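You operate a simulated robot arm through the tools that you are given. There is no shell and no other tool. Be economical: measure what you need, move in short steps, check, and stop when the job is done.

Carry out the task below with a simulated robot arm. There is one attempt and no reset: what you move stays moved.

TASK
Hang the loose ring on its post, put the YAM ring on the parts tray, turn the holder to CLOSE.

It is judged by the outcome, as a careful person would: the job done as asked, and still so three seconds after it is handed in. It fails if anything else is knocked over, pushed out of place, dropped, spilled or broken.

THE ROBOT
A 7-joint arm with a two-finger parallel gripper, fixed in place. Base frame: the origin is at the foot of the arm, x ahead of it, y to its left, z up; the work surface is at about z = 800. Lengths are in mm, angles in degrees, forces in N, time in s.
With the tool pointing down near the work surface it reaches from about 240 to 680 mm from the base axis. Its first joint turns from -66.0 to 66.0 degrees. Payload 2.4 kg.
Tool frame: the origin (TCP) lies between the finger pads and is the grasp point; the fingertips stand 30 mm ahead of it; z points along the fingers, y is the line along which they close. The gripper opens to 94 mm. The fingers are 28 mm wide and 10 mm thick; the gripper's body (50 by 96 mm) begins 55 mm behind the TCP.
Orientation is that of the tool frame in the base frame, as a unit quaternion [x, y, z, w]. With the fingers straight down and closing along the base's y, the tool's x points along the base's -x, its y along +y and its z along -z.

THE INTERFACE
- The arm moves only by the tool servo_tool. Its argument "rows" is one flat list of numbers, 7 for each row, row after row: the shift along the base's x, y, z in cm, then the turn, a rotation vector about the base's x, y, z in degrees, then the closure, from 0 (fully open) to 1 (shut). In form: [x, y, z, rx, ry, rz, claw, x, y, z, rx, ry, rz, claw, ...]. A call has 1 to 8 rows; each row shifts and turns the commanded pose from where the row before left it. A row lasts 0.2 s, in which the tool goes at most 50 mm and 8.6 degrees; a call with a longer step from one row to the next is refused whole, and so is a gripper value outside its range. A pose out of reach is approached as far as the arm can. The call stops where the force on the tool passes 90 N (or 10 N more than at its start, if that is more) or the arm is blocked; 0.2 s more then pass. The fingers move at their own pace (about 153 mm/s each) and stop on an object; they squeeze with about 44 N. The grip force told is the motor's: it shows also when the fingers shut on nothing. Time passes only in rows, and 0.2 s behind the last, so rows that do not move let the fingers close. It gives the time, the measured TCP pose, the force on the tool (base axes), the opening and the grip force at its end, in the units of the frame above (readings bear some noise).
- Cameras (640 x 400 px; columns grow to the right, rows downward): "scene" is fixed at [42.9, 478.8, 1447.1]; the picture's right is [-0.71, -0.71, 0.00], its down [-0.37, 0.37, -0.85] and it looks along [0.61, -0.60, -0.52] (base axes); focal length 310 px, centre (320, 200). "wrist" rides on the gripper at [-37, 0, -58] in the tool frame; the picture's right is [0.00, -1.00, 0.00], its down [0.97, 0.00, -0.24] and it looks along [0.24, 0.00, 0.97] (tool axes); focal length 218 px, centre (320, 200).
- camera(camera): a new picture of that camera. No time passes.
- locate(camera, pixels): for up to 12 pixels [column, row] of the newest picture of that camera ("zoom" is the newest enlarged one), the place [x, y, z] in the base frame of the surface seen there, good to about 3 mm. No time passes.
- close_up(camera, box): a new picture of the part [left, top, right, bottom] of that camera's present view, enlarged. No time passes.
- close_job(): hands the job in; it is judged then, once.

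Work in short steps. Measure before you move; look again where a grasp or a placing could have gone wrong, and mend it. You have 80 turns and 54 pictures in all, those below and enlarged ones among them. Open the gripper and draw the arm clear of the work before you hand the job in, unless the task says otherwise; then end with one line.

The tools are called after "Call:" by a JSON object that holds its "name" and its "arguments". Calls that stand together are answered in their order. servo_tool: Moves the arm, as the interface text tells. Its arguments: {"type":"object","properties":{"rows":{"type":"array","items":{"type":"number"}}},"required":["rows"]} The other tools are called the same way: camera (camera) takes a picture; locate (camera, pixels) gives the place of the surface under pixels of a picture; close_up (camera, box) takes an enlarged picture of a part of a camera's view; close_job () hands the job in.

At the start:

```text
t: 0.0
position: [345.9, 66.4, 1241.8]
orientation: [0.0, 1.0, 0.0, 0.0]
ft_force: [-0.3, -0.1, 0.2]
finger_gap: 94.0
grasp_force: 0.1
```

scene: 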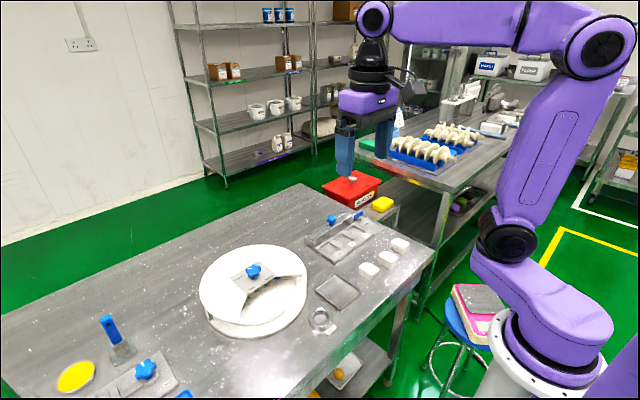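
wrist: 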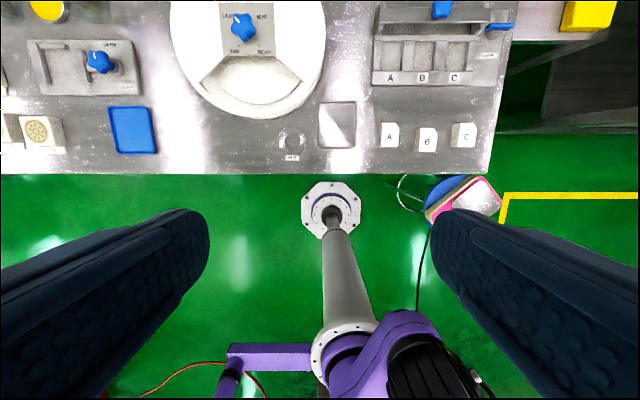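

The pictures show a bench with several fixtures; I enlarge both views to read the labels and find the rings, the tray and the holder.

Call:
{"name": "close_up", "arguments": {"camera": "wrist", "box": [0, 0, 320, 200]}}

Call:
{"name": "close_up", "arguments": {"camera": "wrist", "box": [260, 0, 580, 200]}}

Call:
{"name": "close_up", "arguments": {"camera": "scene", "box": [180, 180, 440, 342]}}

Call:
{"name": "close_up", "arguments": {"camera": "scene", "box": [0, 280, 200, 400]}}

```text
2.00 times, centred on (160, 100) of wrist
```

zoom: 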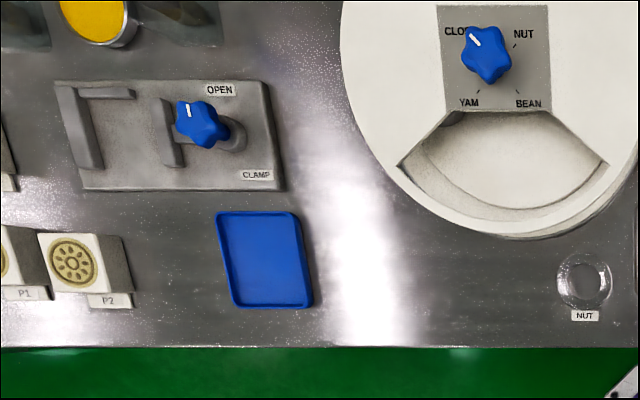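

```text
2.00 times, centred on (420, 100) of wrist
```

zoom: 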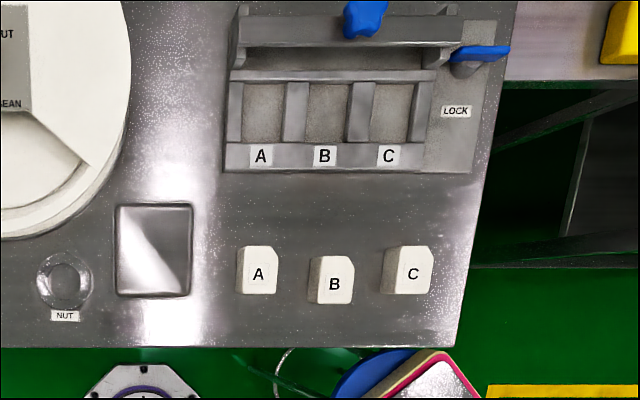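

```text
2.46 times, centred on (310, 261) of scene
```

zoom: 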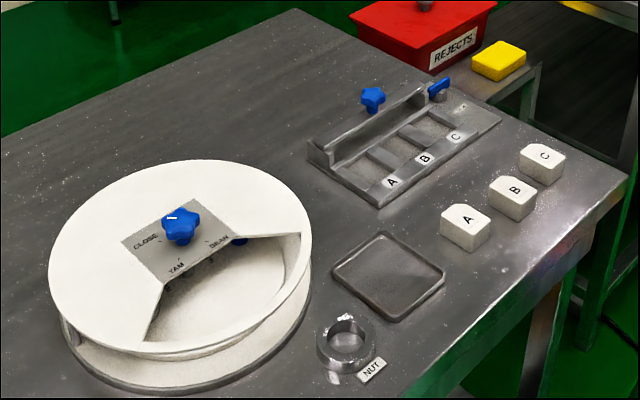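

```text
3.20 times, centred on (100, 340) of scene
```

zoom: 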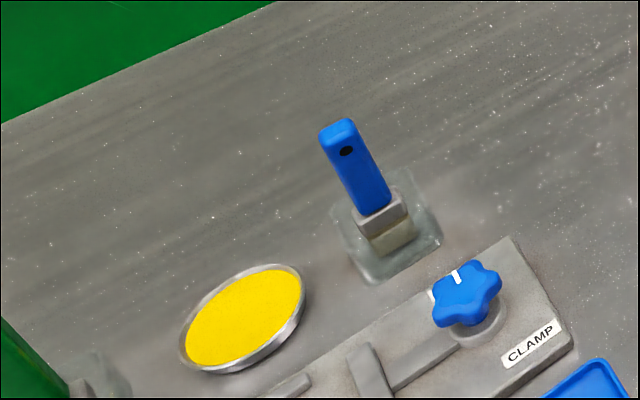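

I locate the holder, the knob, the loose ring and the trays.

Call:
{"name": "camera", "arguments": {"camera": "wrist"}}

Call:
{"name": "locate", "arguments": {"camera": "wrist", "pixels": [[243, 27], [237, 18], [225, 50], [250, 80], [250, 112], [292, 134], [292, 142], [337, 125], [132, 130], [180, 20], [320, 60], [292, 158]]}}

Call:
{"name": "locate", "arguments": {"camera": "scene", "pixels": [[253, 271], [320, 320], [338, 291], [203, 280], [302, 270], [262, 302], [245, 325], [277, 278], [321, 312], [311, 320], [331, 320], [235, 250]]}}

```text
47 pictures are left
```

wrist: 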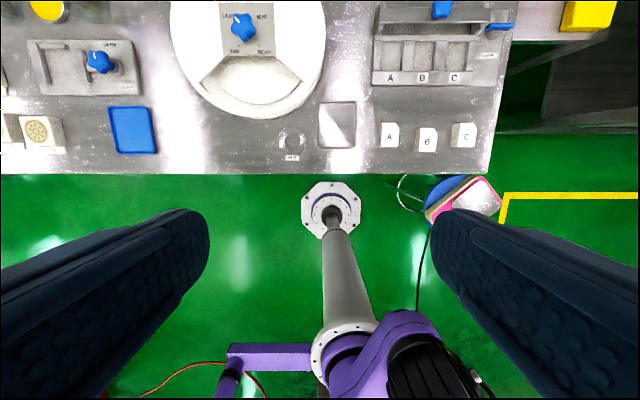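

```text
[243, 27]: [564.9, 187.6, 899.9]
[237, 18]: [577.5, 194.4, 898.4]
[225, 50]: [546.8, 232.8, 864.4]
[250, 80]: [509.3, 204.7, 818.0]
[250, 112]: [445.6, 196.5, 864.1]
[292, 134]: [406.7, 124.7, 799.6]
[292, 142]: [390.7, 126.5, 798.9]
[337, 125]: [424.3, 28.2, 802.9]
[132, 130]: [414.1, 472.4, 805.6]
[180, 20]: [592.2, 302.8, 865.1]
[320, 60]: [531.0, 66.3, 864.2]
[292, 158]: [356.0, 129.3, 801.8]
```

```text
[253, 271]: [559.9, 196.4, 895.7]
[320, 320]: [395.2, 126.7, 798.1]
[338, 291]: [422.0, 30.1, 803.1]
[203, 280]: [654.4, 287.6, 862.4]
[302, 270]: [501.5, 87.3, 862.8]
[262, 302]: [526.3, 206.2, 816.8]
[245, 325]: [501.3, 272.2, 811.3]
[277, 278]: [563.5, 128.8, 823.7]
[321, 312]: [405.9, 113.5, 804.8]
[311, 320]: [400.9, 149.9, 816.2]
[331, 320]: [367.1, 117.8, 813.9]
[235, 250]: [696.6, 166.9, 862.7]
```

The holder's knob is at about (565,188,900) and the ring at about (396,126). I move the wrist camera over the holder and ring for a better look.

Call:
{"name": "servo_tool", "arguments": {"rows": [2, 2, -2.5, 0, 0, 0, 0, 2, 2, -2.5, 0, 0, 0, 0, 2, 2, -2.5, 0, 0, 0, 0, 2, 2, -2.5, 0, 0, 0, 0, 2, 2, -2.5, 0, 0, 0, 0, 0, 2, -1.5, 0, 0, 0, 0]}}

Call:
{"name": "camera", "arguments": {"camera": "wrist"}}

Call:
{"name": "close_up", "arguments": {"camera": "wrist", "box": [200, 0, 440, 150]}}

```text
t: 1.4
position: [447.6, 186.2, 1102.2]
orientation: [0.001, 1.0, 0.0, 0.001]
ft_force: [-0.7, -0.1, -0.1]
finger_gap: 93.9
grasp_force: 0.1
```

```text
46 pictures are left
```

wrist: 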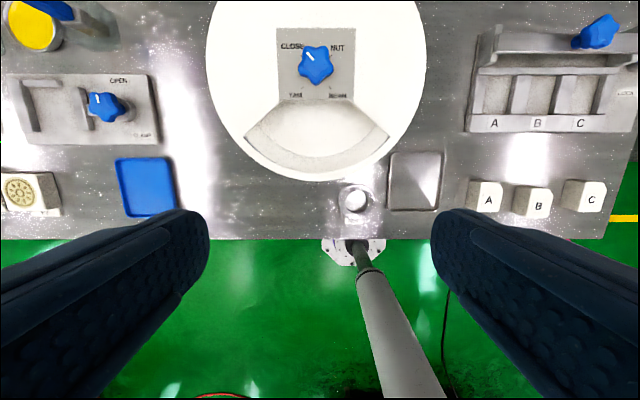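

```text
2.67 times, centred on (320, 75) of wrist
```

zoom: 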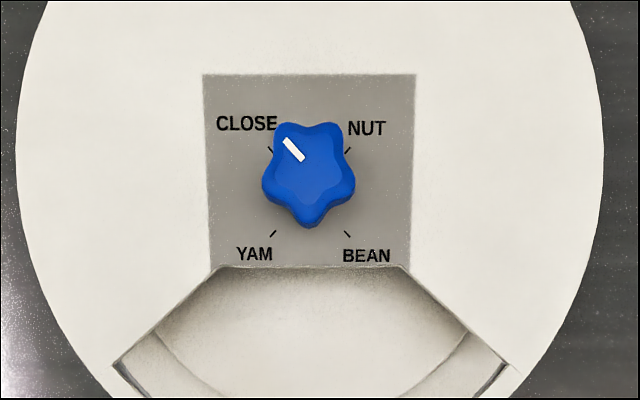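

The knob mark stands at CLOSE and the opening shows an empty bay. I enlarge the two trays to tell which one is the parts tray.

Call:
{"name": "close_up", "arguments": {"camera": "wrist", "box": [320, 130, 480, 230]}}

Call:
{"name": "close_up", "arguments": {"camera": "wrist", "box": [70, 130, 230, 230]}}

Call:
{"name": "close_up", "arguments": {"camera": "scene", "box": [290, 260, 370, 340]}}

```text
4.00 times, centred on (400, 180) of wrist
```

zoom: 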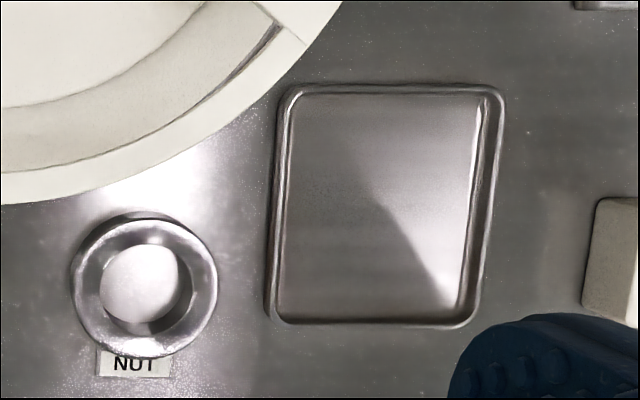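

```text
4.00 times, centred on (150, 180) of wrist
```

zoom: 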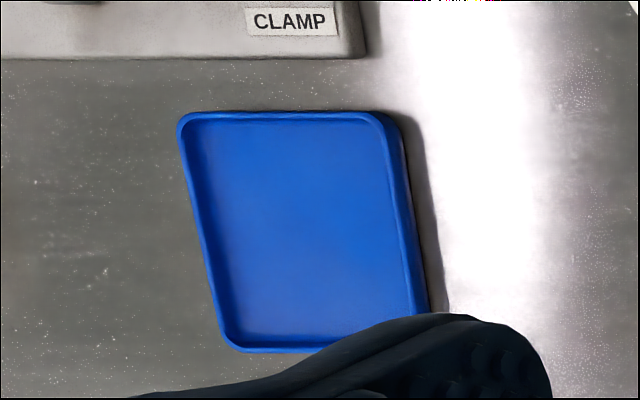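

```text
5.00 times, centred on (330, 300) of scene
```

zoom: 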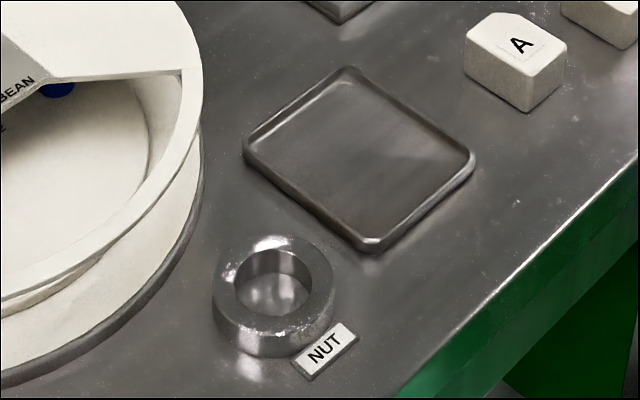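

The grey metal tray beside the holder is the likely parts tray. I now measure the knob and the ring from here.

Call:
{"name": "locate", "arguments": {"camera": "wrist", "pixels": [[316, 62], [301, 69], [331, 69], [316, 83], [309, 48], [324, 48], [340, 50], [355, 188], [355, 215], [338, 200], [373, 200], [316, 8]]}}

Call:
{"name": "locate", "arguments": {"camera": "scene", "pixels": [[253, 278], [253, 264], [248, 276], [310, 319], [322, 330], [337, 318], [323, 307], [322, 318], [338, 272], [317, 291], [337, 309], [359, 293]]}}

```text
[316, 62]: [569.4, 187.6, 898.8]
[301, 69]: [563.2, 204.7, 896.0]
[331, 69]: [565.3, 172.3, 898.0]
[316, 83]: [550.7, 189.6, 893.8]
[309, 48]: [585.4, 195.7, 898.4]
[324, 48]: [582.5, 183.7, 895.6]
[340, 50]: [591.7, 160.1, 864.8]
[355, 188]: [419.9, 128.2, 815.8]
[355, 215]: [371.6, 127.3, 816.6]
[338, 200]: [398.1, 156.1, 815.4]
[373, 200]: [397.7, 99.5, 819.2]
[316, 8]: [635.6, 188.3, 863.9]
```

```text
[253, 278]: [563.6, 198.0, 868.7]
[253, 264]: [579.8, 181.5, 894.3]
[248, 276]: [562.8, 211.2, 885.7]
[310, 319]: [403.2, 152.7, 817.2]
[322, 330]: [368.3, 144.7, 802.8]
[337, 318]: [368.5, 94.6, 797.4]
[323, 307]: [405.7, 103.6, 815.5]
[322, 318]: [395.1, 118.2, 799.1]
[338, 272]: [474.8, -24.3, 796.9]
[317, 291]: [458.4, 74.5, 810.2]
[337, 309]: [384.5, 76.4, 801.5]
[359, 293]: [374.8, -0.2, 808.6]
```

The knob centre is at (568,188) with its top at 899. I go above it turned +18° so that one pad lies across two lobes and the other pad on one lobe.

Call:
{"name": "servo_tool", "arguments": {"rows": [3, 0, -2, 0, 0, 6, 0, 3, 0, -3, 0, 0, 6, 0, 3, 0, -3, 0, 0, 6, 0, 3.2, 0.2, -3, 0, 0, 0, 0, 0, 0, -3, 0, 0, 0, 0, 0, 0, 0, 0, 0, 0, 0]}}

Call:
{"name": "camera", "arguments": {"camera": "wrist"}}

```text
t: 2.8
position: [569.3, 187.8, 962.2]
orientation: [-0.156, 0.988, 0.0, 0.0]
ft_force: [-0.3, 0.5, -0.3]
finger_gap: 94.0
grasp_force: 0.0
```

```text
41 pictures are left
```

wrist: 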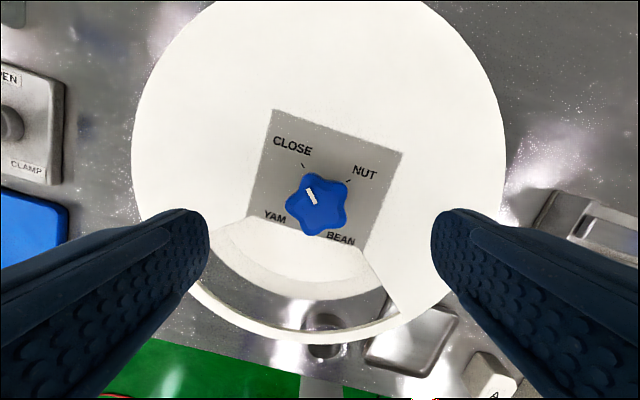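

The left lobe and right valley line up with the fingers. I go down to z≈898 and close.

Call:
{"name": "servo_tool", "arguments": {"rows": [0, 0, -3, 0, 0, 0, 0, 0, 0, -2.5, 0, 0, 0, 0, 0, 0, -0.8, 0, 0, 0, 0, 0, 0, 0, 0, 0, 0, 1, 0, 0, 0, 0, 0, 0, 1, 0, 0, 0, 0, 0, 0, 1]}}

```text
t: 4.2
position: [569.3, 190.0, 899.8]
orientation: [-0.157, 0.988, 0.0, 0.003]
ft_force: [13.9, 10.9, -12.6]
finger_gap: 36.2
grasp_force: 45.6
```

The knob is gripped (36.2 mm). I turn it clockwise toward NUT in steps.

Call:
{"name": "servo_tool", "arguments": {"rows": [0, 0.15, 0, 0, 0, -4, 1, 0, 0, 0, 0, 0, -8, 1, 0, 0, 0, 0, 0, -8, 1, 0, 0, 0, 0, 0, -8, 1]}}

Call:
{"name": "camera", "arguments": {"camera": "wrist"}}

```text
t: 5.2
position: [567.9, 189.9, 898.9]
orientation: [0.089, 0.996, 0.001, 0.0]
ft_force: [14.1, 10.1, -9.5]
finger_gap: 36.0
grasp_force: 45.0
```

```text
40 pictures are left
```

wrist: 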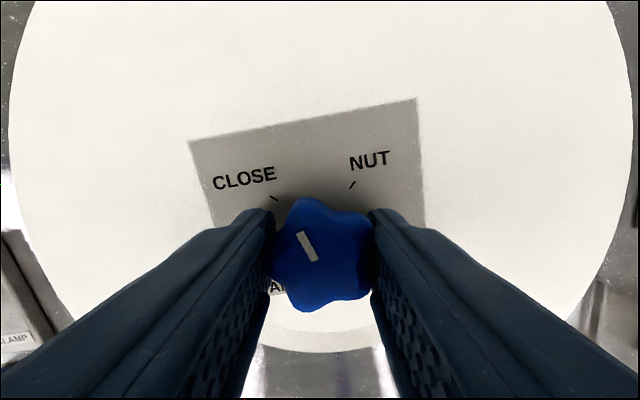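

The knob turns with the gripper. I carry on for the remaining 62°.

Call:
{"name": "servo_tool", "arguments": {"rows": [-0.05, 0, 0, 0, 0, -7.75, 1, -0.05, 0, 0, 0, 0, -7.75, 1, 0, 0, 0, 0, 0, -7.75, 1, 0, 0, 0, 0, 0, -7.75, 1, 0, 0, 0, 0, 0, -7.75, 1, 0, 0, 0, 0, 0, -7.75, 1, 0, 0, 0, 0, 0, -7.75, 1, 0, 0, 0, 0, 0, -7.75, 1]}}

Call:
{"name": "camera", "arguments": {"camera": "wrist"}}

Call:
{"name": "close_up", "arguments": {"camera": "scene", "box": [180, 220, 360, 345]}}

```text
t: 7.0
position: [569.9, 191.0, 898.8]
orientation: [0.588, 0.809, 0.004, 0.003]
ft_force: [25.2, 19.4, -13.8]
finger_gap: 36.2
grasp_force: 45.4
```

```text
39 pictures are left
```

wrist: 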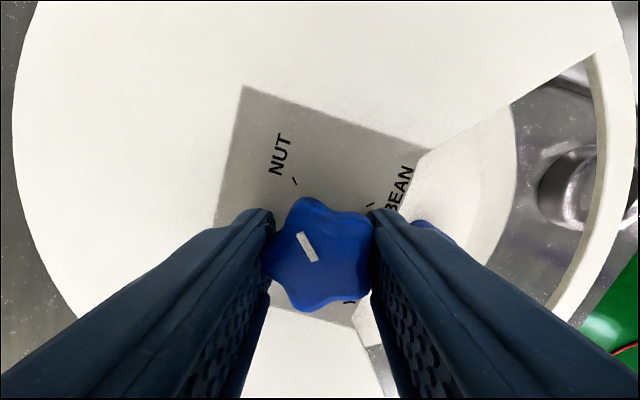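

```text
3.20 times, centred on (270, 282) of scene
```

zoom: 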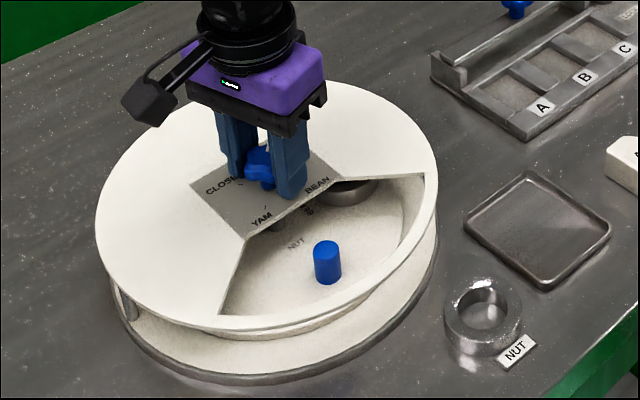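

The NUT bay with its blue post is now in the opening. I release, rise and look at it all from above.

Call:
{"name": "servo_tool", "arguments": {"rows": [0, 0, 0, 0, 0, 0, 0, 0, 0, 0, 0, 0, 0, 0, 0, 0, 2, 0, 0, 0, 0, 0, 0, 5, 0, 0, 8, 0, -2, 0, 4.5, 0, 0, 8, 0, -3, 0, 4, 0, 0, 8, 0, -3, 0, 3, 0, 0, 8, 0, -3, 0, 3, 0, 0, 8, 0]}}

Call:
{"name": "camera", "arguments": {"camera": "wrist"}}

```text
t: 8.8
position: [456.3, 190.7, 1114.6]
orientation: [0.274, 0.962, 0.0, 0.0]
ft_force: [-0.5, -0.1, -0.5]
finger_gap: 94.0
grasp_force: 0.0
```

```text
37 pictures are left
```

wrist: 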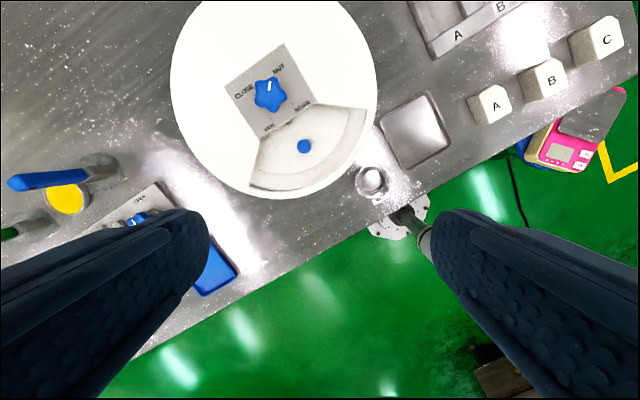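

The NUT post is centred in the opening. I enlarge and measure the post and the bay.

Call:
{"name": "close_up", "arguments": {"camera": "wrist", "box": [220, 40, 412, 160]}}

Call:
{"name": "locate", "arguments": {"camera": "wrist", "pixels": [[305, 147], [300, 143], [310, 150], [305, 165], [322, 130], [285, 160], [270, 140], [325, 115], [305, 183], [251, 186], [366, 110], [270, 87]]}}

Call:
{"name": "locate", "arguments": {"camera": "scene", "pixels": [[272, 289], [272, 302], [254, 295], [260, 318], [283, 291], [245, 322], [268, 289], [276, 290], [275, 278], [278, 275], [262, 287], [249, 296]]}}

```text
3.33 times, centred on (316, 100) of wrist
```

zoom: 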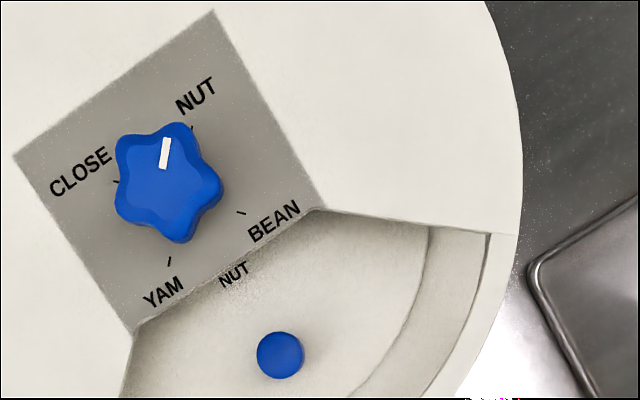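

```text
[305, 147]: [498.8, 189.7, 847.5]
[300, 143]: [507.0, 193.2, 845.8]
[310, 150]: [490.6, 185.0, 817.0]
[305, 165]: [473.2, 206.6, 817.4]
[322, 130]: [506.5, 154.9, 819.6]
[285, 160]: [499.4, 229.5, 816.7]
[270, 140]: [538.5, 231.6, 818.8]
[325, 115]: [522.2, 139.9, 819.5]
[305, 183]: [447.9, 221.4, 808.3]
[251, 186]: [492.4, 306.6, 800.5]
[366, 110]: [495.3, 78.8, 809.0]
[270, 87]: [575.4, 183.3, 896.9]
```

```text
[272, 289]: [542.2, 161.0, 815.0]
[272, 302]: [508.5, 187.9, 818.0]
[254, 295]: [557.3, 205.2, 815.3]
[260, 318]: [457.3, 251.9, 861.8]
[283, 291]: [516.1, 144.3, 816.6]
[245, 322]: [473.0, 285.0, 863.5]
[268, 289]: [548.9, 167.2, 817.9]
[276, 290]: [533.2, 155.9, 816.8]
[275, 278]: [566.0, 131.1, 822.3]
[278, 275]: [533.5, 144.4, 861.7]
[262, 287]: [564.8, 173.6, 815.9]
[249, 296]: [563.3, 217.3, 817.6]
```

The post is at (499,190), about 14 mm wide with its top at 847, and the bay floor is at 817. I go above the ring at (396,127) with yaw 0 and the claw partly shut to clear the tray.

Call:
{"name": "servo_tool", "arguments": {"rows": [-1.2, -1.2, -3, 0, 0, 8, 0.1, -1.2, -1.2, -3, 0, 0, 8, 0.2, -1.2, -1.2, -3, 0, 0, 8, 0.25, -1.2, -1.2, -3, 0, 0, 8, 0.25, -1.2, -1.6, -3, 0, 0, 0, 0.25, 0, 0, -3, 0, 0, 0, 0.25, 0, 0, 0, 0, 0, 0, 0.25]}}

Call:
{"name": "camera", "arguments": {"camera": "wrist"}}

```text
t: 10.4
position: [397.3, 124.9, 934.2]
orientation: [0.0, 1.0, 0.0, 0.0]
ft_force: [-0.1, 0.6, -0.8]
finger_gap: 70.6
grasp_force: 0.1
```

```text
35 pictures are left
```

wrist: 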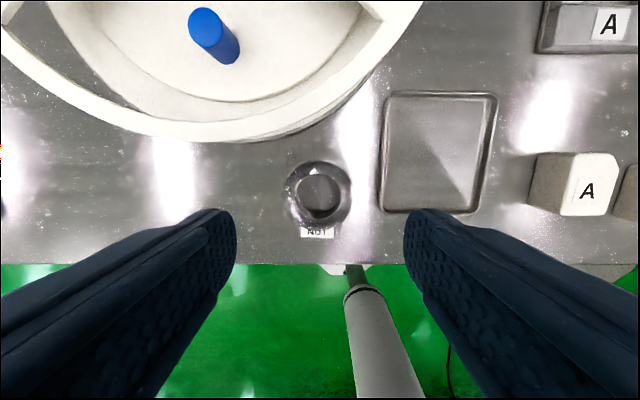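

I measure the ring rim (pixels around (317,195)), the near tray edge and the post from here.

Call:
{"name": "locate", "arguments": {"camera": "wrist", "pixels": [[288, 193], [347, 193], [317, 166], [317, 222], [300, 192], [339, 195], [383, 180], [381, 210], [206, 18], [198, 22], [218, 18], [270, 138]]}}

Call:
{"name": "close_up", "arguments": {"camera": "wrist", "box": [240, 130, 400, 230]}}

```text
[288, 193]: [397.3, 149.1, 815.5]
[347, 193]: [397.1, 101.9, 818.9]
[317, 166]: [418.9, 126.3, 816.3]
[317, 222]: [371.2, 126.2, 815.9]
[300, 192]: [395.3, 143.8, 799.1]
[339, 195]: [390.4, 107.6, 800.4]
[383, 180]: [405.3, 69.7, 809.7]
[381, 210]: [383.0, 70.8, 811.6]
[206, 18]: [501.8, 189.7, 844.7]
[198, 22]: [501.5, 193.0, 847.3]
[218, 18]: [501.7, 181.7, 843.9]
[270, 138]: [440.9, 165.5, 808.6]
```

```text
4.00 times, centred on (320, 180) of wrist
```

zoom: 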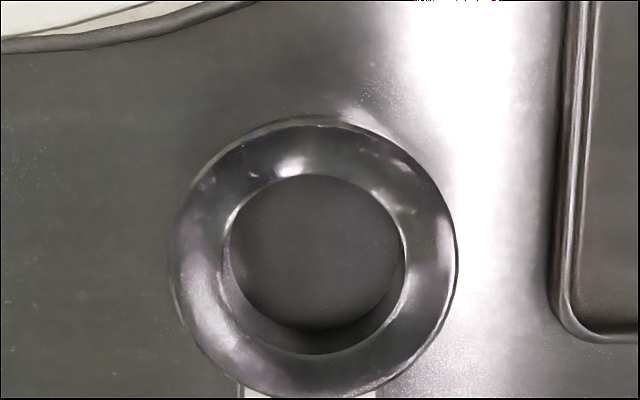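

The ring centre is (396,126) and the tray edge is at y≈71, so the fingers clear. I go down to z≈836 and close.

Call:
{"name": "servo_tool", "arguments": {"rows": [-0.1, 0.1, -4, 0, 0, 0, 0.25, 0, 0, -3.5, 0, 0, 0, 0.25, 0, 0, -2.3, 0, 0, 0, 0.25, 0, 0, 0, 0, 0, 0, 0.25, 0, 0, 0, 0, 0, 0, 1, 0, 0, 0, 0, 0, 0, 1, 0, 0, 0, 0, 0, 0, 1]}}

```text
t: 12.0
position: [395.1, 125.5, 837.3]
orientation: [-0.001, 1.0, -0.001, 0.001]
ft_force: [0.1, -0.3, -0.6]
finger_gap: 56.1
grasp_force: 43.2
```

The ring is gripped at 56.1 mm, which is its diameter. I lift it and carry it above the post.

Call:
{"name": "servo_tool", "arguments": {"rows": [0, 0, 2, 0, 0, 0, 1, 0, 0, 4, 0, 0, 0, 1, 0, 0, 4, 0, 0, 0, 1, 2.5, 1.6, 0, 0, 0, 0, 1, 2.5, 1.6, 0, 0, 0, 0, 1, 2.5, 1.6, 0, 0, 0, 0, 1, 2.5, 1.4, 0, 0, 0, 0, 1, 0, 0, 0, 0, 0, 0, 1]}}

Call:
{"name": "camera", "arguments": {"camera": "wrist"}}

Call:
{"name": "close_up", "arguments": {"camera": "scene", "box": [200, 190, 360, 340]}}

```text
t: 13.8
position: [495.9, 188.5, 935.9]
orientation: [0.0, 1.0, 0.0, 0.001]
ft_force: [0.0, 0.4, -1.4]
finger_gap: 56.2
grasp_force: 44.3
```

```text
33 pictures are left
```

wrist: 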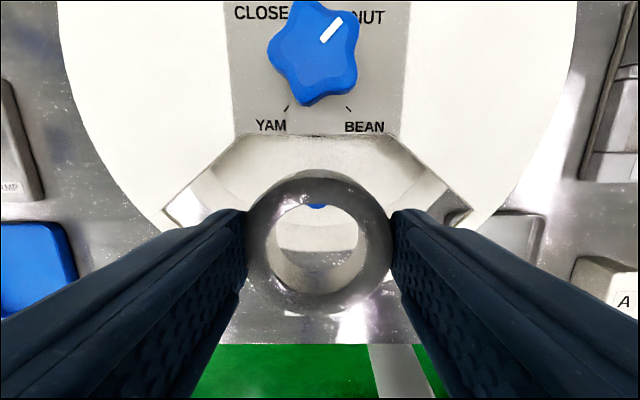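

```text
2.67 times, centred on (280, 265) of scene
```

zoom: 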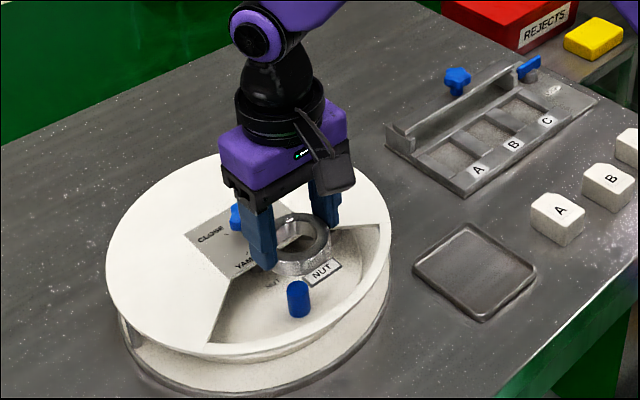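

The ring carries its NUT tag along. I measure the lowest part of the black box on the gripper (scene about (326,262)) to be sure it clears the drum.

Call:
{"name": "locate", "arguments": {"camera": "zoom", "pixels": [[335, 190], [322, 188], [350, 184], [345, 165], [320, 270], [298, 286], [298, 312], [312, 258], [285, 218], [325, 225]]}}

Call:
{"name": "locate", "arguments": {"camera": "wrist", "pixels": [[316, 205], [320, 180], [320, 295], [312, 20], [262, 232], [380, 232]]}}

```text
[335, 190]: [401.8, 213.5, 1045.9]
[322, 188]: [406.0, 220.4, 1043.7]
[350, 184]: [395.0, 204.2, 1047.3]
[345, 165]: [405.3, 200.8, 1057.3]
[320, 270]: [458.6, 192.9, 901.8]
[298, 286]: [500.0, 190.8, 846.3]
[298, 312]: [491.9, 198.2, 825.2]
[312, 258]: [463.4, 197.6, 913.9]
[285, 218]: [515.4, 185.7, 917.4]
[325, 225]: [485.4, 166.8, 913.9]
```

```text
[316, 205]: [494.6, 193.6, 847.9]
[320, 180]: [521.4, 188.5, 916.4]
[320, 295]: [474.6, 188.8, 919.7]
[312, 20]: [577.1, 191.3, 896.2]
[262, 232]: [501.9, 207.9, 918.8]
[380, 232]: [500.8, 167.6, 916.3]
```

The box is far above, and the ring centre (497,188.5) is within 3 mm of the post (500,190). I correct and lower it over the post to z≈857.

Call:
{"name": "servo_tool", "arguments": {"rows": [0.3, 0.1, 0, 0, 0, 0, 1, 0, 0, -2.5, 0, 0, 0, 1, 0, 0, -2, 0, 0, 0, 1, 0, 0, -2, 0, 0, 0, 1, 0, 0, -1.3, 0, 0, 0, 1, 0, 0, 0, 0, 0, 0, 1]}}

Call:
{"name": "camera", "arguments": {"camera": "wrist"}}

Call:
{"name": "close_up", "arguments": {"camera": "scene", "box": [200, 220, 360, 340]}}

```text
t: 15.2
position: [499.7, 189.5, 858.6]
orientation: [-0.001, 1.0, 0.0, 0.0]
ft_force: [-0.5, -0.3, -1.1]
finger_gap: 56.4
grasp_force: 44.0
```

```text
31 pictures are left
```

wrist: 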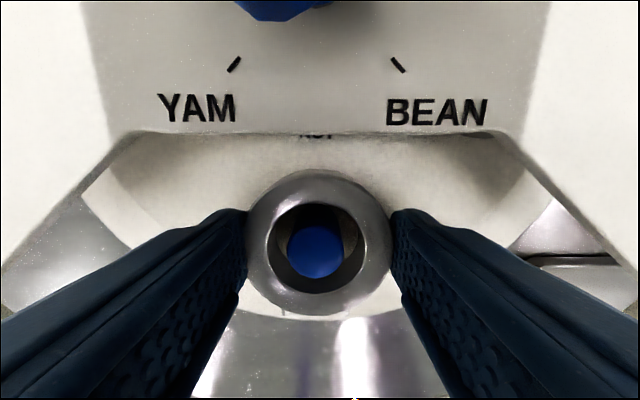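

```text
3.33 times, centred on (280, 280) of scene
```

zoom: 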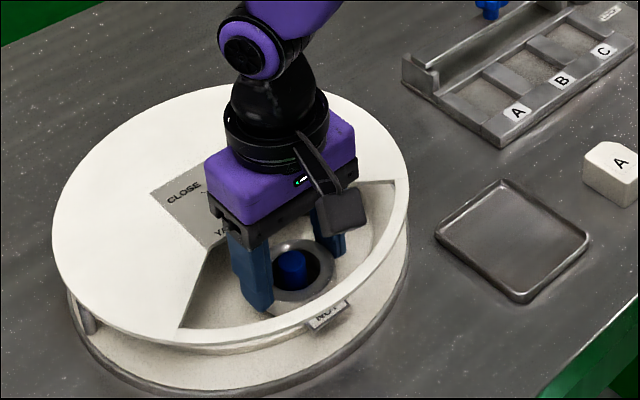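

The post shows inside the ring. The NUT tag appears near the drum's rim, so I check where it is.

Call:
{"name": "close_up", "arguments": {"camera": "scene", "box": [255, 275, 305, 325]}}

Call:
{"name": "locate", "arguments": {"camera": "scene", "pixels": [[297, 313], [302, 311], [292, 317], [306, 308], [288, 319], [294, 308], [285, 312], [300, 305], [280, 322], [312, 305]]}}

Call:
{"name": "locate", "arguments": {"camera": "wrist", "pixels": [[320, 330], [250, 335], [350, 335], [320, 370], [320, 395], [320, 305], [320, 180], [250, 395]]}}

```text
8.00 times, centred on (280, 300) of scene
```

zoom: 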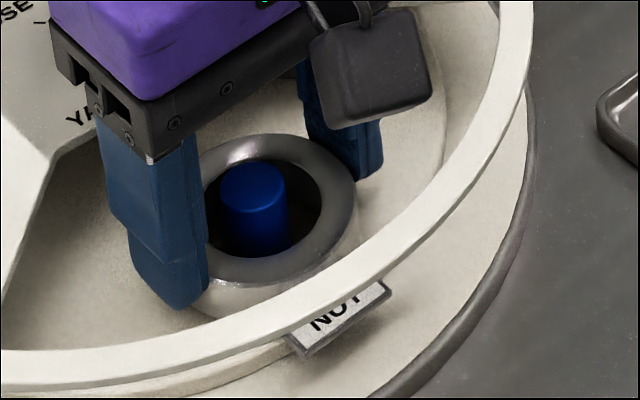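

```text
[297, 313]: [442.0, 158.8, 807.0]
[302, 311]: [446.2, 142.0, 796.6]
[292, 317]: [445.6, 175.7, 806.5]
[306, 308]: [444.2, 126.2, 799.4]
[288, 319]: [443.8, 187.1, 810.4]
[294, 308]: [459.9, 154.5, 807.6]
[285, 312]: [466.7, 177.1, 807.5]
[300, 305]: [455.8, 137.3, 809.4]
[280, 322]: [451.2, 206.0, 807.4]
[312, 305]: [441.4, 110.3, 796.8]
```

```text
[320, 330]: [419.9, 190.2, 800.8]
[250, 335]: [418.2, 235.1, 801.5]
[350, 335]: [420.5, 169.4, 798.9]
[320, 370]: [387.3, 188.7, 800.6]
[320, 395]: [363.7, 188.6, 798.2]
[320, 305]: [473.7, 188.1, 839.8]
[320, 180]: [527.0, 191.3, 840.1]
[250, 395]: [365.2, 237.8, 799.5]
```

I measure the tag from the fresh enlarged picture.

Call:
{"name": "locate", "arguments": {"camera": "zoom", "pixels": [[335, 320], [370, 298], [305, 350], [385, 292], [300, 300], [200, 360], [330, 385], [250, 375], [280, 255], [440, 350]]}}

Call:
{"name": "close_up", "arguments": {"camera": "scene", "box": [185, 250, 265, 350]}}

```text
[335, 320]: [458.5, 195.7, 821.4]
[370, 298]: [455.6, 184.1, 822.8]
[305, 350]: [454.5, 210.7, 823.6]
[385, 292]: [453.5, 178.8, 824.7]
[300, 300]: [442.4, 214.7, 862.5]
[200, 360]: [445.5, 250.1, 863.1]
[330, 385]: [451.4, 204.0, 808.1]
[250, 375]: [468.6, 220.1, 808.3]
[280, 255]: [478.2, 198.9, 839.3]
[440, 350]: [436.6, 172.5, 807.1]
```

```text
4.00 times, centred on (225, 300) of scene
```

zoom: 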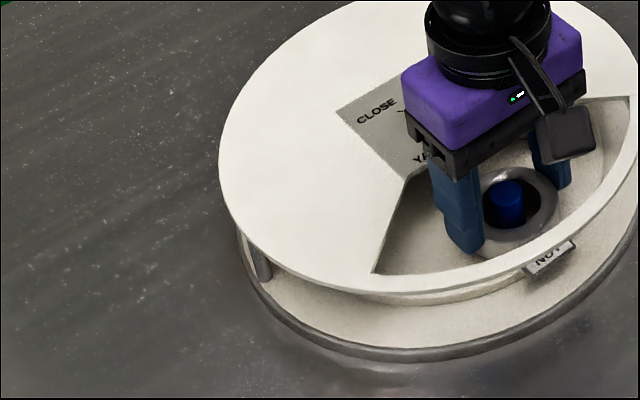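

The tag reaches r≈116 from the knob axis. I measure the pillar at zoom (260,258) to see if it would clear.

Call:
{"name": "locate", "arguments": {"camera": "zoom", "pixels": [[260, 258], [264, 268], [255, 265], [258, 250], [248, 230], [300, 300], [223, 180], [460, 300], [440, 295], [420, 290]]}}

```text
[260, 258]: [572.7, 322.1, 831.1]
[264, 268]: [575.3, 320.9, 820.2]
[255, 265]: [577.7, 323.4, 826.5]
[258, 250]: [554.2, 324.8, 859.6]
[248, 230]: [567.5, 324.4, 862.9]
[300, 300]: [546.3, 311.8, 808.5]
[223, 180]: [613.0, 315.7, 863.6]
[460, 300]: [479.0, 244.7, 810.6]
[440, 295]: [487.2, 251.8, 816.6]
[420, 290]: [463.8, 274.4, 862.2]
```

The pillars start at r≈124 or more, so the tag clears. I shift the ring 4 mm inward for margin, lower it to the floor, release and rise.

Call:
{"name": "servo_tool", "arguments": {"rows": [0.4, 0, 0, 0, 0, 0, 1, 0, 0, -0.4, 0, 0, 0, 1, 0, 0, 0, 0, 0, 0, 1, 0, 0, 0, 0, 0, 0, 0.25, 0, 0, 0, 0, 0, 0, 0.25, 0, 0, 2, 0, 0, 0, 0.25, 0, 0, 4, 0, 0, 0, 0.25, 0, 0, 4, 0, 0, 0, 0.25]}}

Call:
{"name": "camera", "arguments": {"camera": "wrist"}}

Call:
{"name": "close_up", "arguments": {"camera": "scene", "box": [200, 220, 360, 340]}}

```text
t: 17.0
position: [503.4, 190.0, 954.3]
orientation: [0.0, 1.0, 0.0, 0.0]
ft_force: [-0.7, 0.2, -0.7]
finger_gap: 70.5
grasp_force: 0.2
```

```text
27 pictures are left
```

wrist: 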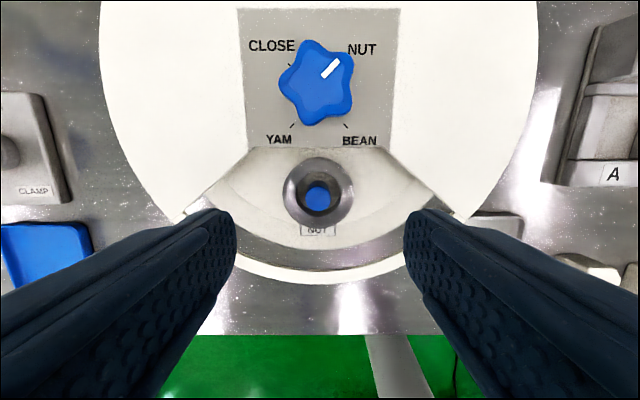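

```text
3.33 times, centred on (280, 280) of scene
```

zoom: 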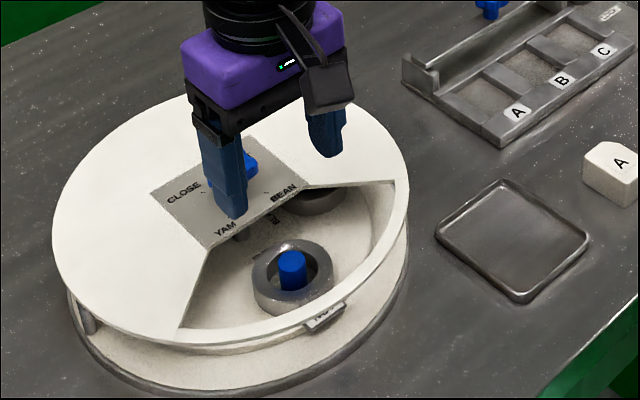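

The NUT ring sits on its post. A knob lobe now lies along +y, so at yaw 0 I go over the knob, descend and grip.

Call:
{"name": "servo_tool", "arguments": {"rows": [3, 0, 0, 0, 0, 0, 0.2, 3.5, 0, 0, 0, 0, 0, 0.2, 0, 0, -3, 0, 0, 0, 0.2, 0, 0, -2.5, 0, 0, 0, 0.2, 0, 0, 0, 0, 0, 0, 0.2, 0, 0, 0, 0, 0, 0, 1, 0, 0, 0, 0, 0, 0, 1, 0, 0, 0, 0, 0, 0, 1]}}

```text
t: 18.8
position: [568.1, 189.4, 899.5]
orientation: [-0.001, 1.0, 0.0, 0.001]
ft_force: [8.2, 7.7, -9.5]
finger_gap: 35.9
grasp_force: 45.3
```

The knob is gripped. I turn it counter-clockwise 90° toward CLOSE, the first 64° now.

Call:
{"name": "servo_tool", "arguments": {"rows": [0, 0, 0, 0, 0, 8, 1, 0, 0, 0, 0, 0, 8, 1, 0, 0, 0, 0, 0, 8, 1, 0, 0, 0, 0, 0, 8, 1, 0, 0, 0, 0, 0, 8, 1, 0, 0, 0, 0, 0, 8, 1, 0, 0, 0, 0, 0, 8, 1, 0, 0, 0, 0, 0, 8, 1]}}

Call:
{"name": "close_up", "arguments": {"camera": "scene", "box": [190, 220, 350, 340]}}

```text
t: 20.6
position: [569.3, 189.8, 900.1]
orientation: [-0.531, 0.848, -0.001, 0.001]
ft_force: [22.7, 10.1, -19.0]
finger_gap: 36.2
grasp_force: 44.6
```

```text
3.33 times, centred on (270, 280) of scene
```

zoom: 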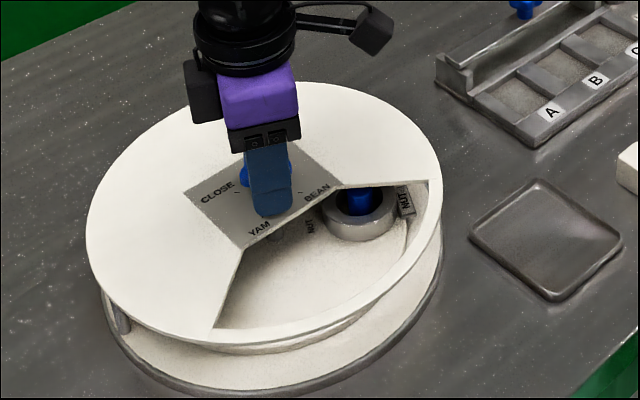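

The carousel turns freely with the NUT ring. I continue 24° to CLOSE and a further 16° to see whether the wrist still follows.

Call:
{"name": "servo_tool", "arguments": {"rows": [0, 0, 0, 0, 0, 8, 1, 0, 0, 0, 0, 0, 8, 1, 0, 0, 0, 0, 0, 8, 1, 0, 0, 0, 0, 0, 8, 1, 0, 0, 0, 0, 0, 8, 1]}}

```text
t: 21.8
position: [570.6, 188.7, 899.0]
orientation: [0.789, -0.615, 0.001, -0.002]
ft_force: [24.9, 3.2, -20.5]
finger_gap: 36.0
grasp_force: 45.2
```

The wrist follows (yaw 104°). I carry on another 40°.

Call:
{"name": "servo_tool", "arguments": {"rows": [-0.1, 0, 0, 0, 0, 8, 1, -0.1, 0, 0, 0, 0, 8, 1, 0, 0, 0, 0, 0, 8, 1, 0, 0, 0, 0, 0, 8, 1, 0, 0, 0, 0, 0, 8, 1]}}

```text
t: 23.0
position: [569.6, 191.0, 899.9]
orientation: [0.951, -0.309, 0.005, -0.003]
ft_force: [41.4, 2.4, -26.0]
finger_gap: 36.4
grasp_force: 45.0
```

Yaw is 144° but the side force has grown to 41 N, so I undo the x shift and turn the last 36°.

Call:
{"name": "servo_tool", "arguments": {"rows": [0.2, 0, 0, 0, 0, 4, 1, 0.1, 0, 0, 0, 0, 8, 1, 0, 0, 0, 0, 0, 8, 1, 0, 0, 0, 0, 0, 8, 1, 0, 0, 0, 0, 0, 8, 1, 0, 0, 0, 0, 0, 0, 1]}}

Call:
{"name": "camera", "arguments": {"camera": "wrist"}}

Call:
{"name": "close_up", "arguments": {"camera": "scene", "box": [190, 220, 350, 340]}}

```text
t: 24.4
position: [571.2, 189.4, 898.7]
orientation: [1.0, 0.001, 0.003, -0.001]
ft_force: [25.6, 1.2, -5.3]
finger_gap: 36.2
grasp_force: 44.8
```

```text
24 pictures are left
```

wrist: 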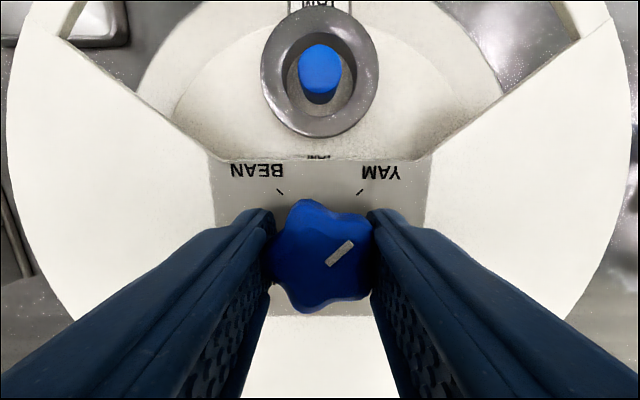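

```text
3.33 times, centred on (270, 280) of scene
```

zoom: 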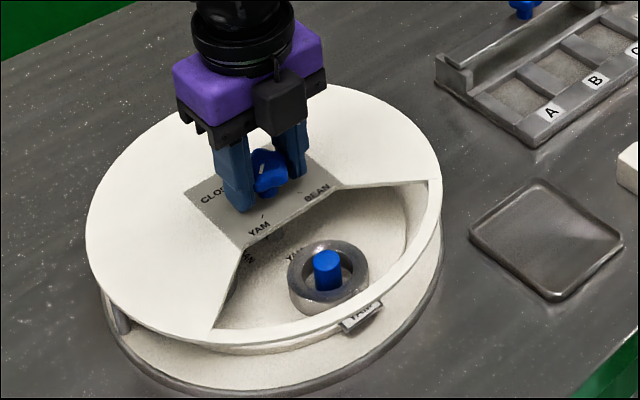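

The YAM bay with its ring is in the opening. I release, rise, and move back over the YAM ring, keeping this yaw.

Call:
{"name": "servo_tool", "arguments": {"rows": [0, 0, 0, 0, 0, 0, 0.2, 0, 0, 0, 0, 0, 0, 0.2, 0, 0, 3, 0, 0, 0, 0.2, 0, 0, 4, 0, 0, 0, 0.2, -4, 0, 0, 0, 0, 0, 0.25, -3, 0, 0, 0, 0, 0, 0.25, 0, 0, 0, 0, 0, 0, 0.25]}}

Call:
{"name": "camera", "arguments": {"camera": "wrist"}}

Call:
{"name": "close_up", "arguments": {"camera": "scene", "box": [190, 220, 350, 340]}}

```text
t: 26.0
position: [499.0, 188.8, 968.5]
orientation: [1.0, 0.0, 0.0, -0.001]
ft_force: [0.8, -0.8, 0.5]
finger_gap: 70.8
grasp_force: 0.0
```

```text
22 pictures are left
```

wrist: 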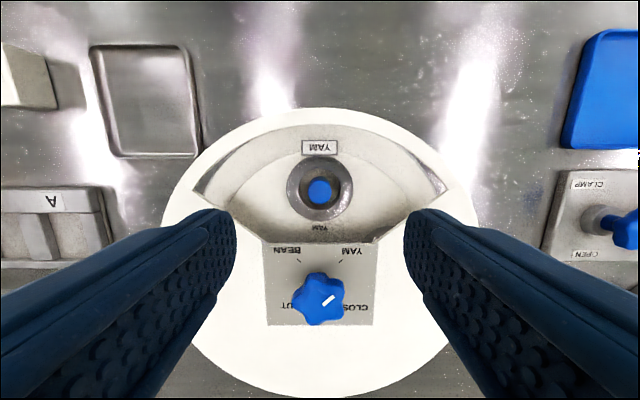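

```text
3.33 times, centred on (270, 280) of scene
```

zoom: 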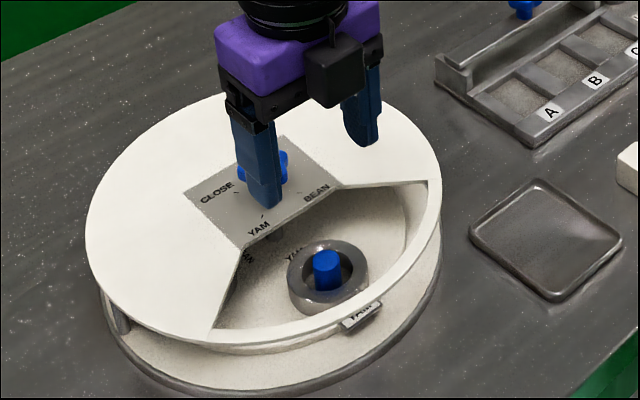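

I locate the YAM ring's rim and the tray corners from this view.

Call:
{"name": "locate", "arguments": {"camera": "wrist", "pixels": [[289, 188], [350, 188], [320, 160], [320, 216], [320, 190], [92, 48], [185, 45], [112, 155], [198, 150], [145, 100], [302, 147], [340, 298]]}}

```text
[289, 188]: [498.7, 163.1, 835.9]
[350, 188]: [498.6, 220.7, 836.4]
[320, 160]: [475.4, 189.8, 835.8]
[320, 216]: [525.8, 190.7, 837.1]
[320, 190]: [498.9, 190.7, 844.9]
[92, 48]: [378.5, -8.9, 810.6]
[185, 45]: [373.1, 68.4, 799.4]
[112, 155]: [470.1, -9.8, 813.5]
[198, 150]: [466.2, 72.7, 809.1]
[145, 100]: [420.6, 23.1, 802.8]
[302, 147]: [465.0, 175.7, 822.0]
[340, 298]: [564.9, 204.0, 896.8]
```

The YAM ring centre is (500,191), and the tray spans x 376–470, y −12–72 with its floor at 803. I descend and grip the ring.

Call:
{"name": "servo_tool", "arguments": {"rows": [0.1, 0.2, -4, 0, 0, 0, 0.25, 0, 0, -4, 0, 0, 0, 0.25, 0, 0, -3.2, 0, 0, 0, 0.25, 0, 0, 0, 0, 0, 0, 0.25, 0, 0, 0, 0, 0, 0, 1, 0, 0, 0, 0, 0, 0, 1, 0, 0, 0, 0, 0, 0, 1]}}

```text
t: 27.6
position: [501.3, 192.3, 855.8]
orientation: [1.0, -0.001, 0.0, 0.001]
ft_force: [-0.2, -0.9, -0.1]
finger_gap: 56.4
grasp_force: 43.9
```

Gripped at 56.4 mm. I lift straight off the post and carry it toward the tray.

Call:
{"name": "servo_tool", "arguments": {"rows": [0, 0, 2, 0, 0, 0, 1, 0, 0, 3, 0, 0, 0, 1, 0, 0, 3.5, 0, 0, 0, 1, -1.8, -4, 0, 0, 0, 0, 1, -1.8, -4, 0, 0, 0, 0, 1, -1.8, -4, 0, 0, 0, 0, 1, -1.7, -4.3, 0, 0, 0, 0, 1, 0, 0, 0, 0, 0, 0, 1]}}

Call:
{"name": "camera", "arguments": {"camera": "wrist"}}

Call:
{"name": "close_up", "arguments": {"camera": "scene", "box": [200, 200, 400, 340]}}

```text
t: 29.4
position: [429.1, 27.5, 943.3]
orientation: [1.0, 0.0, 0.0, 0.0]
ft_force: [-0.7, -0.4, -1.1]
finger_gap: 56.5
grasp_force: 44.1
```

```text
20 pictures are left
```

wrist: 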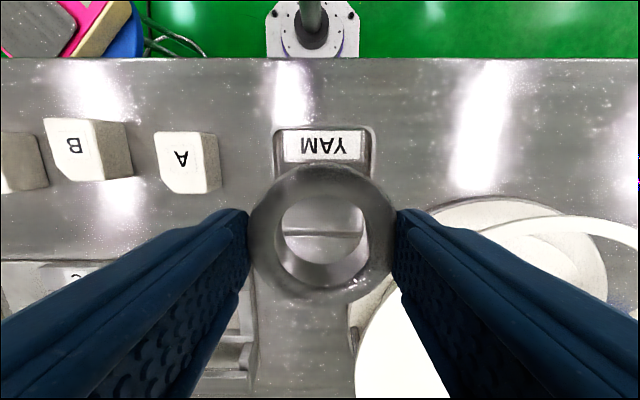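

```text
2.86 times, centred on (300, 270) of scene
```

zoom: 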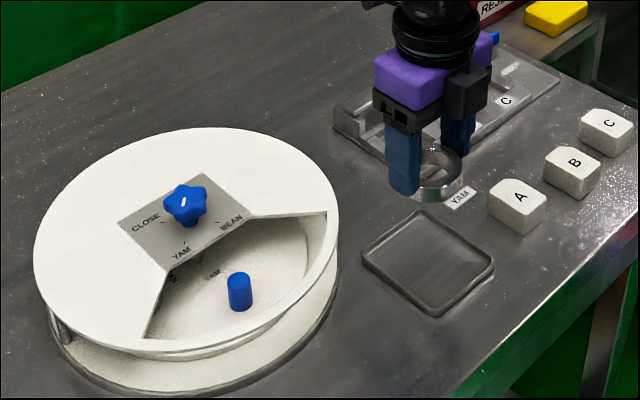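

The tray lies below with the tag toward −x. I lower to z≈843, release with a small opening, and rise.

Call:
{"name": "servo_tool", "arguments": {"rows": [0, 0.15, -4, 0, 0, 0, 1, 0, 0, -3, 0, 0, 0, 1, 0, 0, -2, 0, 0, 0, 1, 0, 0, -1, 0, 0, 0, 1, 0, 0, 0, 0, 0, 0, 1]}}

Call:
{"name": "close_up", "arguments": {"camera": "scene", "box": [290, 240, 390, 320]}}

```text
t: 30.6
position: [428.8, 30.6, 842.5]
orientation: [1.0, 0.0, 0.0, 0.001]
ft_force: [0.5, -0.6, -2.2]
finger_gap: 56.4
grasp_force: 44.0
```

```text
5.00 times, centred on (340, 280) of scene
```

zoom: 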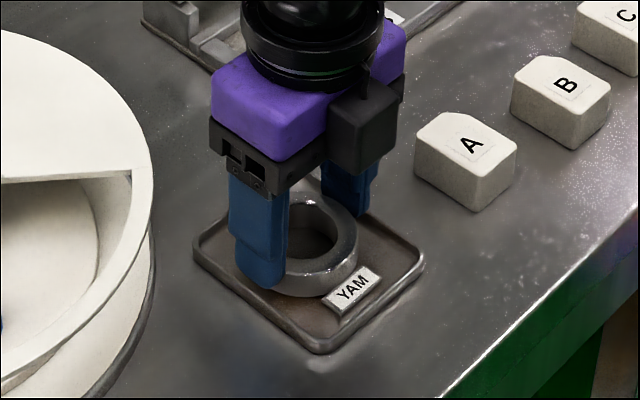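

The ring is inside the tray just above its floor. I release and rise.

Call:
{"name": "servo_tool", "arguments": {"rows": [0, 0, -0.1, 0, 0, 0, 1, 0, 0, 0, 0, 0, 0, 0.33, 0, 0, 0, 0, 0, 0, 0.33, 0, 0, 2, 0, 0, 0, 0.33, 0, 0, 4, 0, 0, 0, 0.33, 0, 0, 5, 0, 0, 0, 0.2, 0, 0, 1.5, 0, 0, 0, 0.2]}}

Call:
{"name": "camera", "arguments": {"camera": "scene"}}

Call:
{"name": "camera", "arguments": {"camera": "wrist"}}

```text
t: 32.2
position: [428.0, 31.0, 967.6]
orientation: [1.0, -0.001, 0.0, 0.0]
ft_force: [-0.2, 0.3, -0.2]
finger_gap: 75.3
grasp_force: 0.0
```

```text
17 pictures are left
```

scene: 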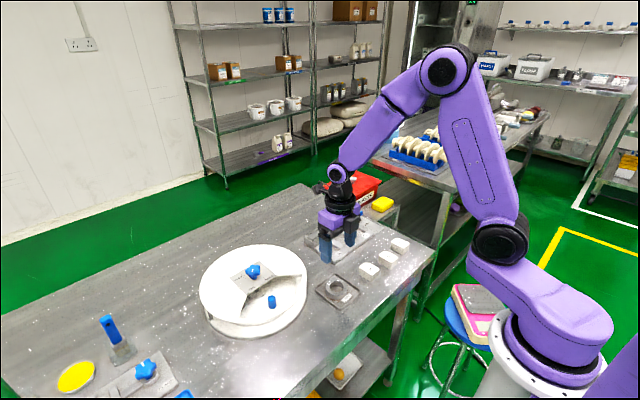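

```text
16 pictures are left
```

wrist: 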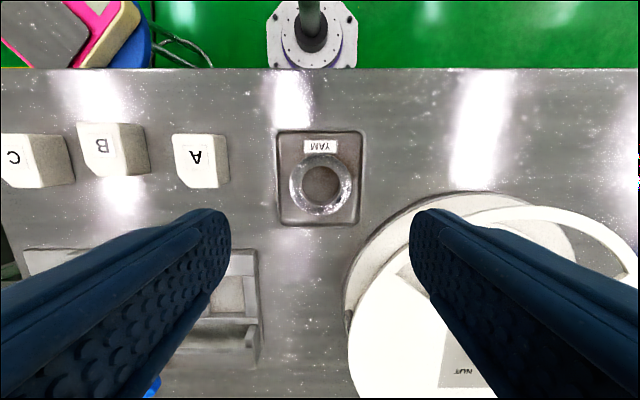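

The YAM ring lies flat in the tray. I return over the knob at (570,190) with the same yaw, descend and grip.

Call:
{"name": "servo_tool", "arguments": {"rows": [3.2, 3.6, 0, 0, 0, 0, 0.2, 3.3, 3.7, 0, 0, 0, 0, 0.2, 3.3, 3.7, 0, 0, 0, 0, 0.2, 3.3, 3.7, 0, 0, 0, 0, 0.2, 1.1, 1.2, 0, 0, 0, 0, 0.2, 0, 0, 0, 0, 0, 0, 0.2]}}

Call:
{"name": "camera", "arguments": {"camera": "wrist"}}

```text
t: 33.6
position: [571.3, 189.7, 967.6]
orientation: [1.0, 0.0, 0.0, 0.001]
ft_force: [-0.2, 0.2, -1.1]
finger_gap: 75.5
grasp_force: 0.1
```

```text
15 pictures are left
```

wrist: 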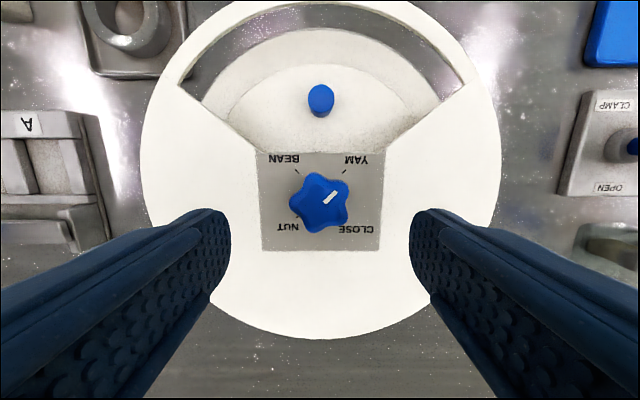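

Call:
{"name": "servo_tool", "arguments": {"rows": [-0.2, 0, -4, 0, 0, 0, 0.2, 0, 0, -2.8, 0, 0, 0, 0.2, 0, 0, 0, 0, 0, 0, 0.2, 0, 0, 0, 0, 0, 0, 1, 0, 0, 0, 0, 0, 0, 1, 0, 0, 0, 0, 0, 0, 1]}}

```text
t: 35.0
position: [570.0, 191.0, 898.6]
orientation: [1.0, 0.002, -0.001, -0.001]
ft_force: [0.9, 6.0, -8.6]
finger_gap: 35.9
grasp_force: 45.3
```

The knob is gripped with little side force. I turn it clockwise from YAM toward CLOSE, 64° first.

Call:
{"name": "servo_tool", "arguments": {"rows": [0, 0, 0, 0, 0, -8, 1, 0, 0, 0, 0, 0, -8, 1, 0, 0, 0, 0, 0, -8, 1, 0, 0, 0, 0, 0, -8, 1, 0, 0, 0, 0, 0, -8, 1, 0, 0, 0, 0, 0, -8, 1, 0, 0, 0, 0, 0, -8, 1, 0, 0, 0, 0, 0, -8, 1]}}

Call:
{"name": "servo_tool", "arguments": {"rows": [0, 0, 0, 0, 0, -8, 1, 0, 0, 0, 0, 0, -8, 1, 0, 0, 0, 0, 0, -8, 1, 0, 0, 0, 0, 0, -2, 1, 0, 0, 0, 0, 0, 0, 1]}}

Call:
{"name": "camera", "arguments": {"camera": "wrist"}}

```text
t: 36.8
position: [569.2, 189.5, 898.3]
orientation: [0.847, -0.531, 0.001, -0.002]
ft_force: [13.5, 13.2, -8.2]
finger_gap: 36.4
grasp_force: 45.2
```

```text
t: 38.0
position: [570.7, 189.6, 898.5]
orientation: [-0.706, 0.708, -0.001, 0.002]
ft_force: [17.9, 13.4, -4.6]
finger_gap: 35.8
grasp_force: 45.4
```

```text
14 pictures are left
```

wrist: 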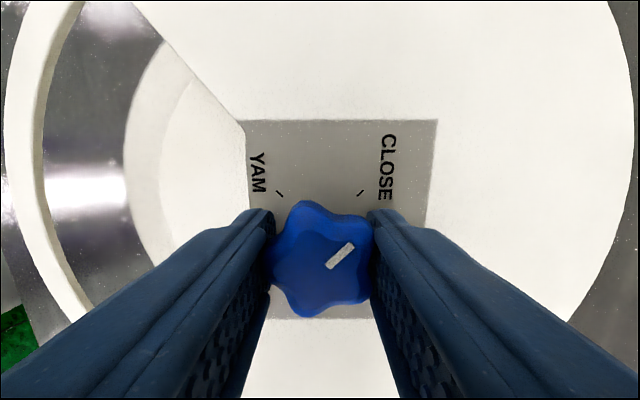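

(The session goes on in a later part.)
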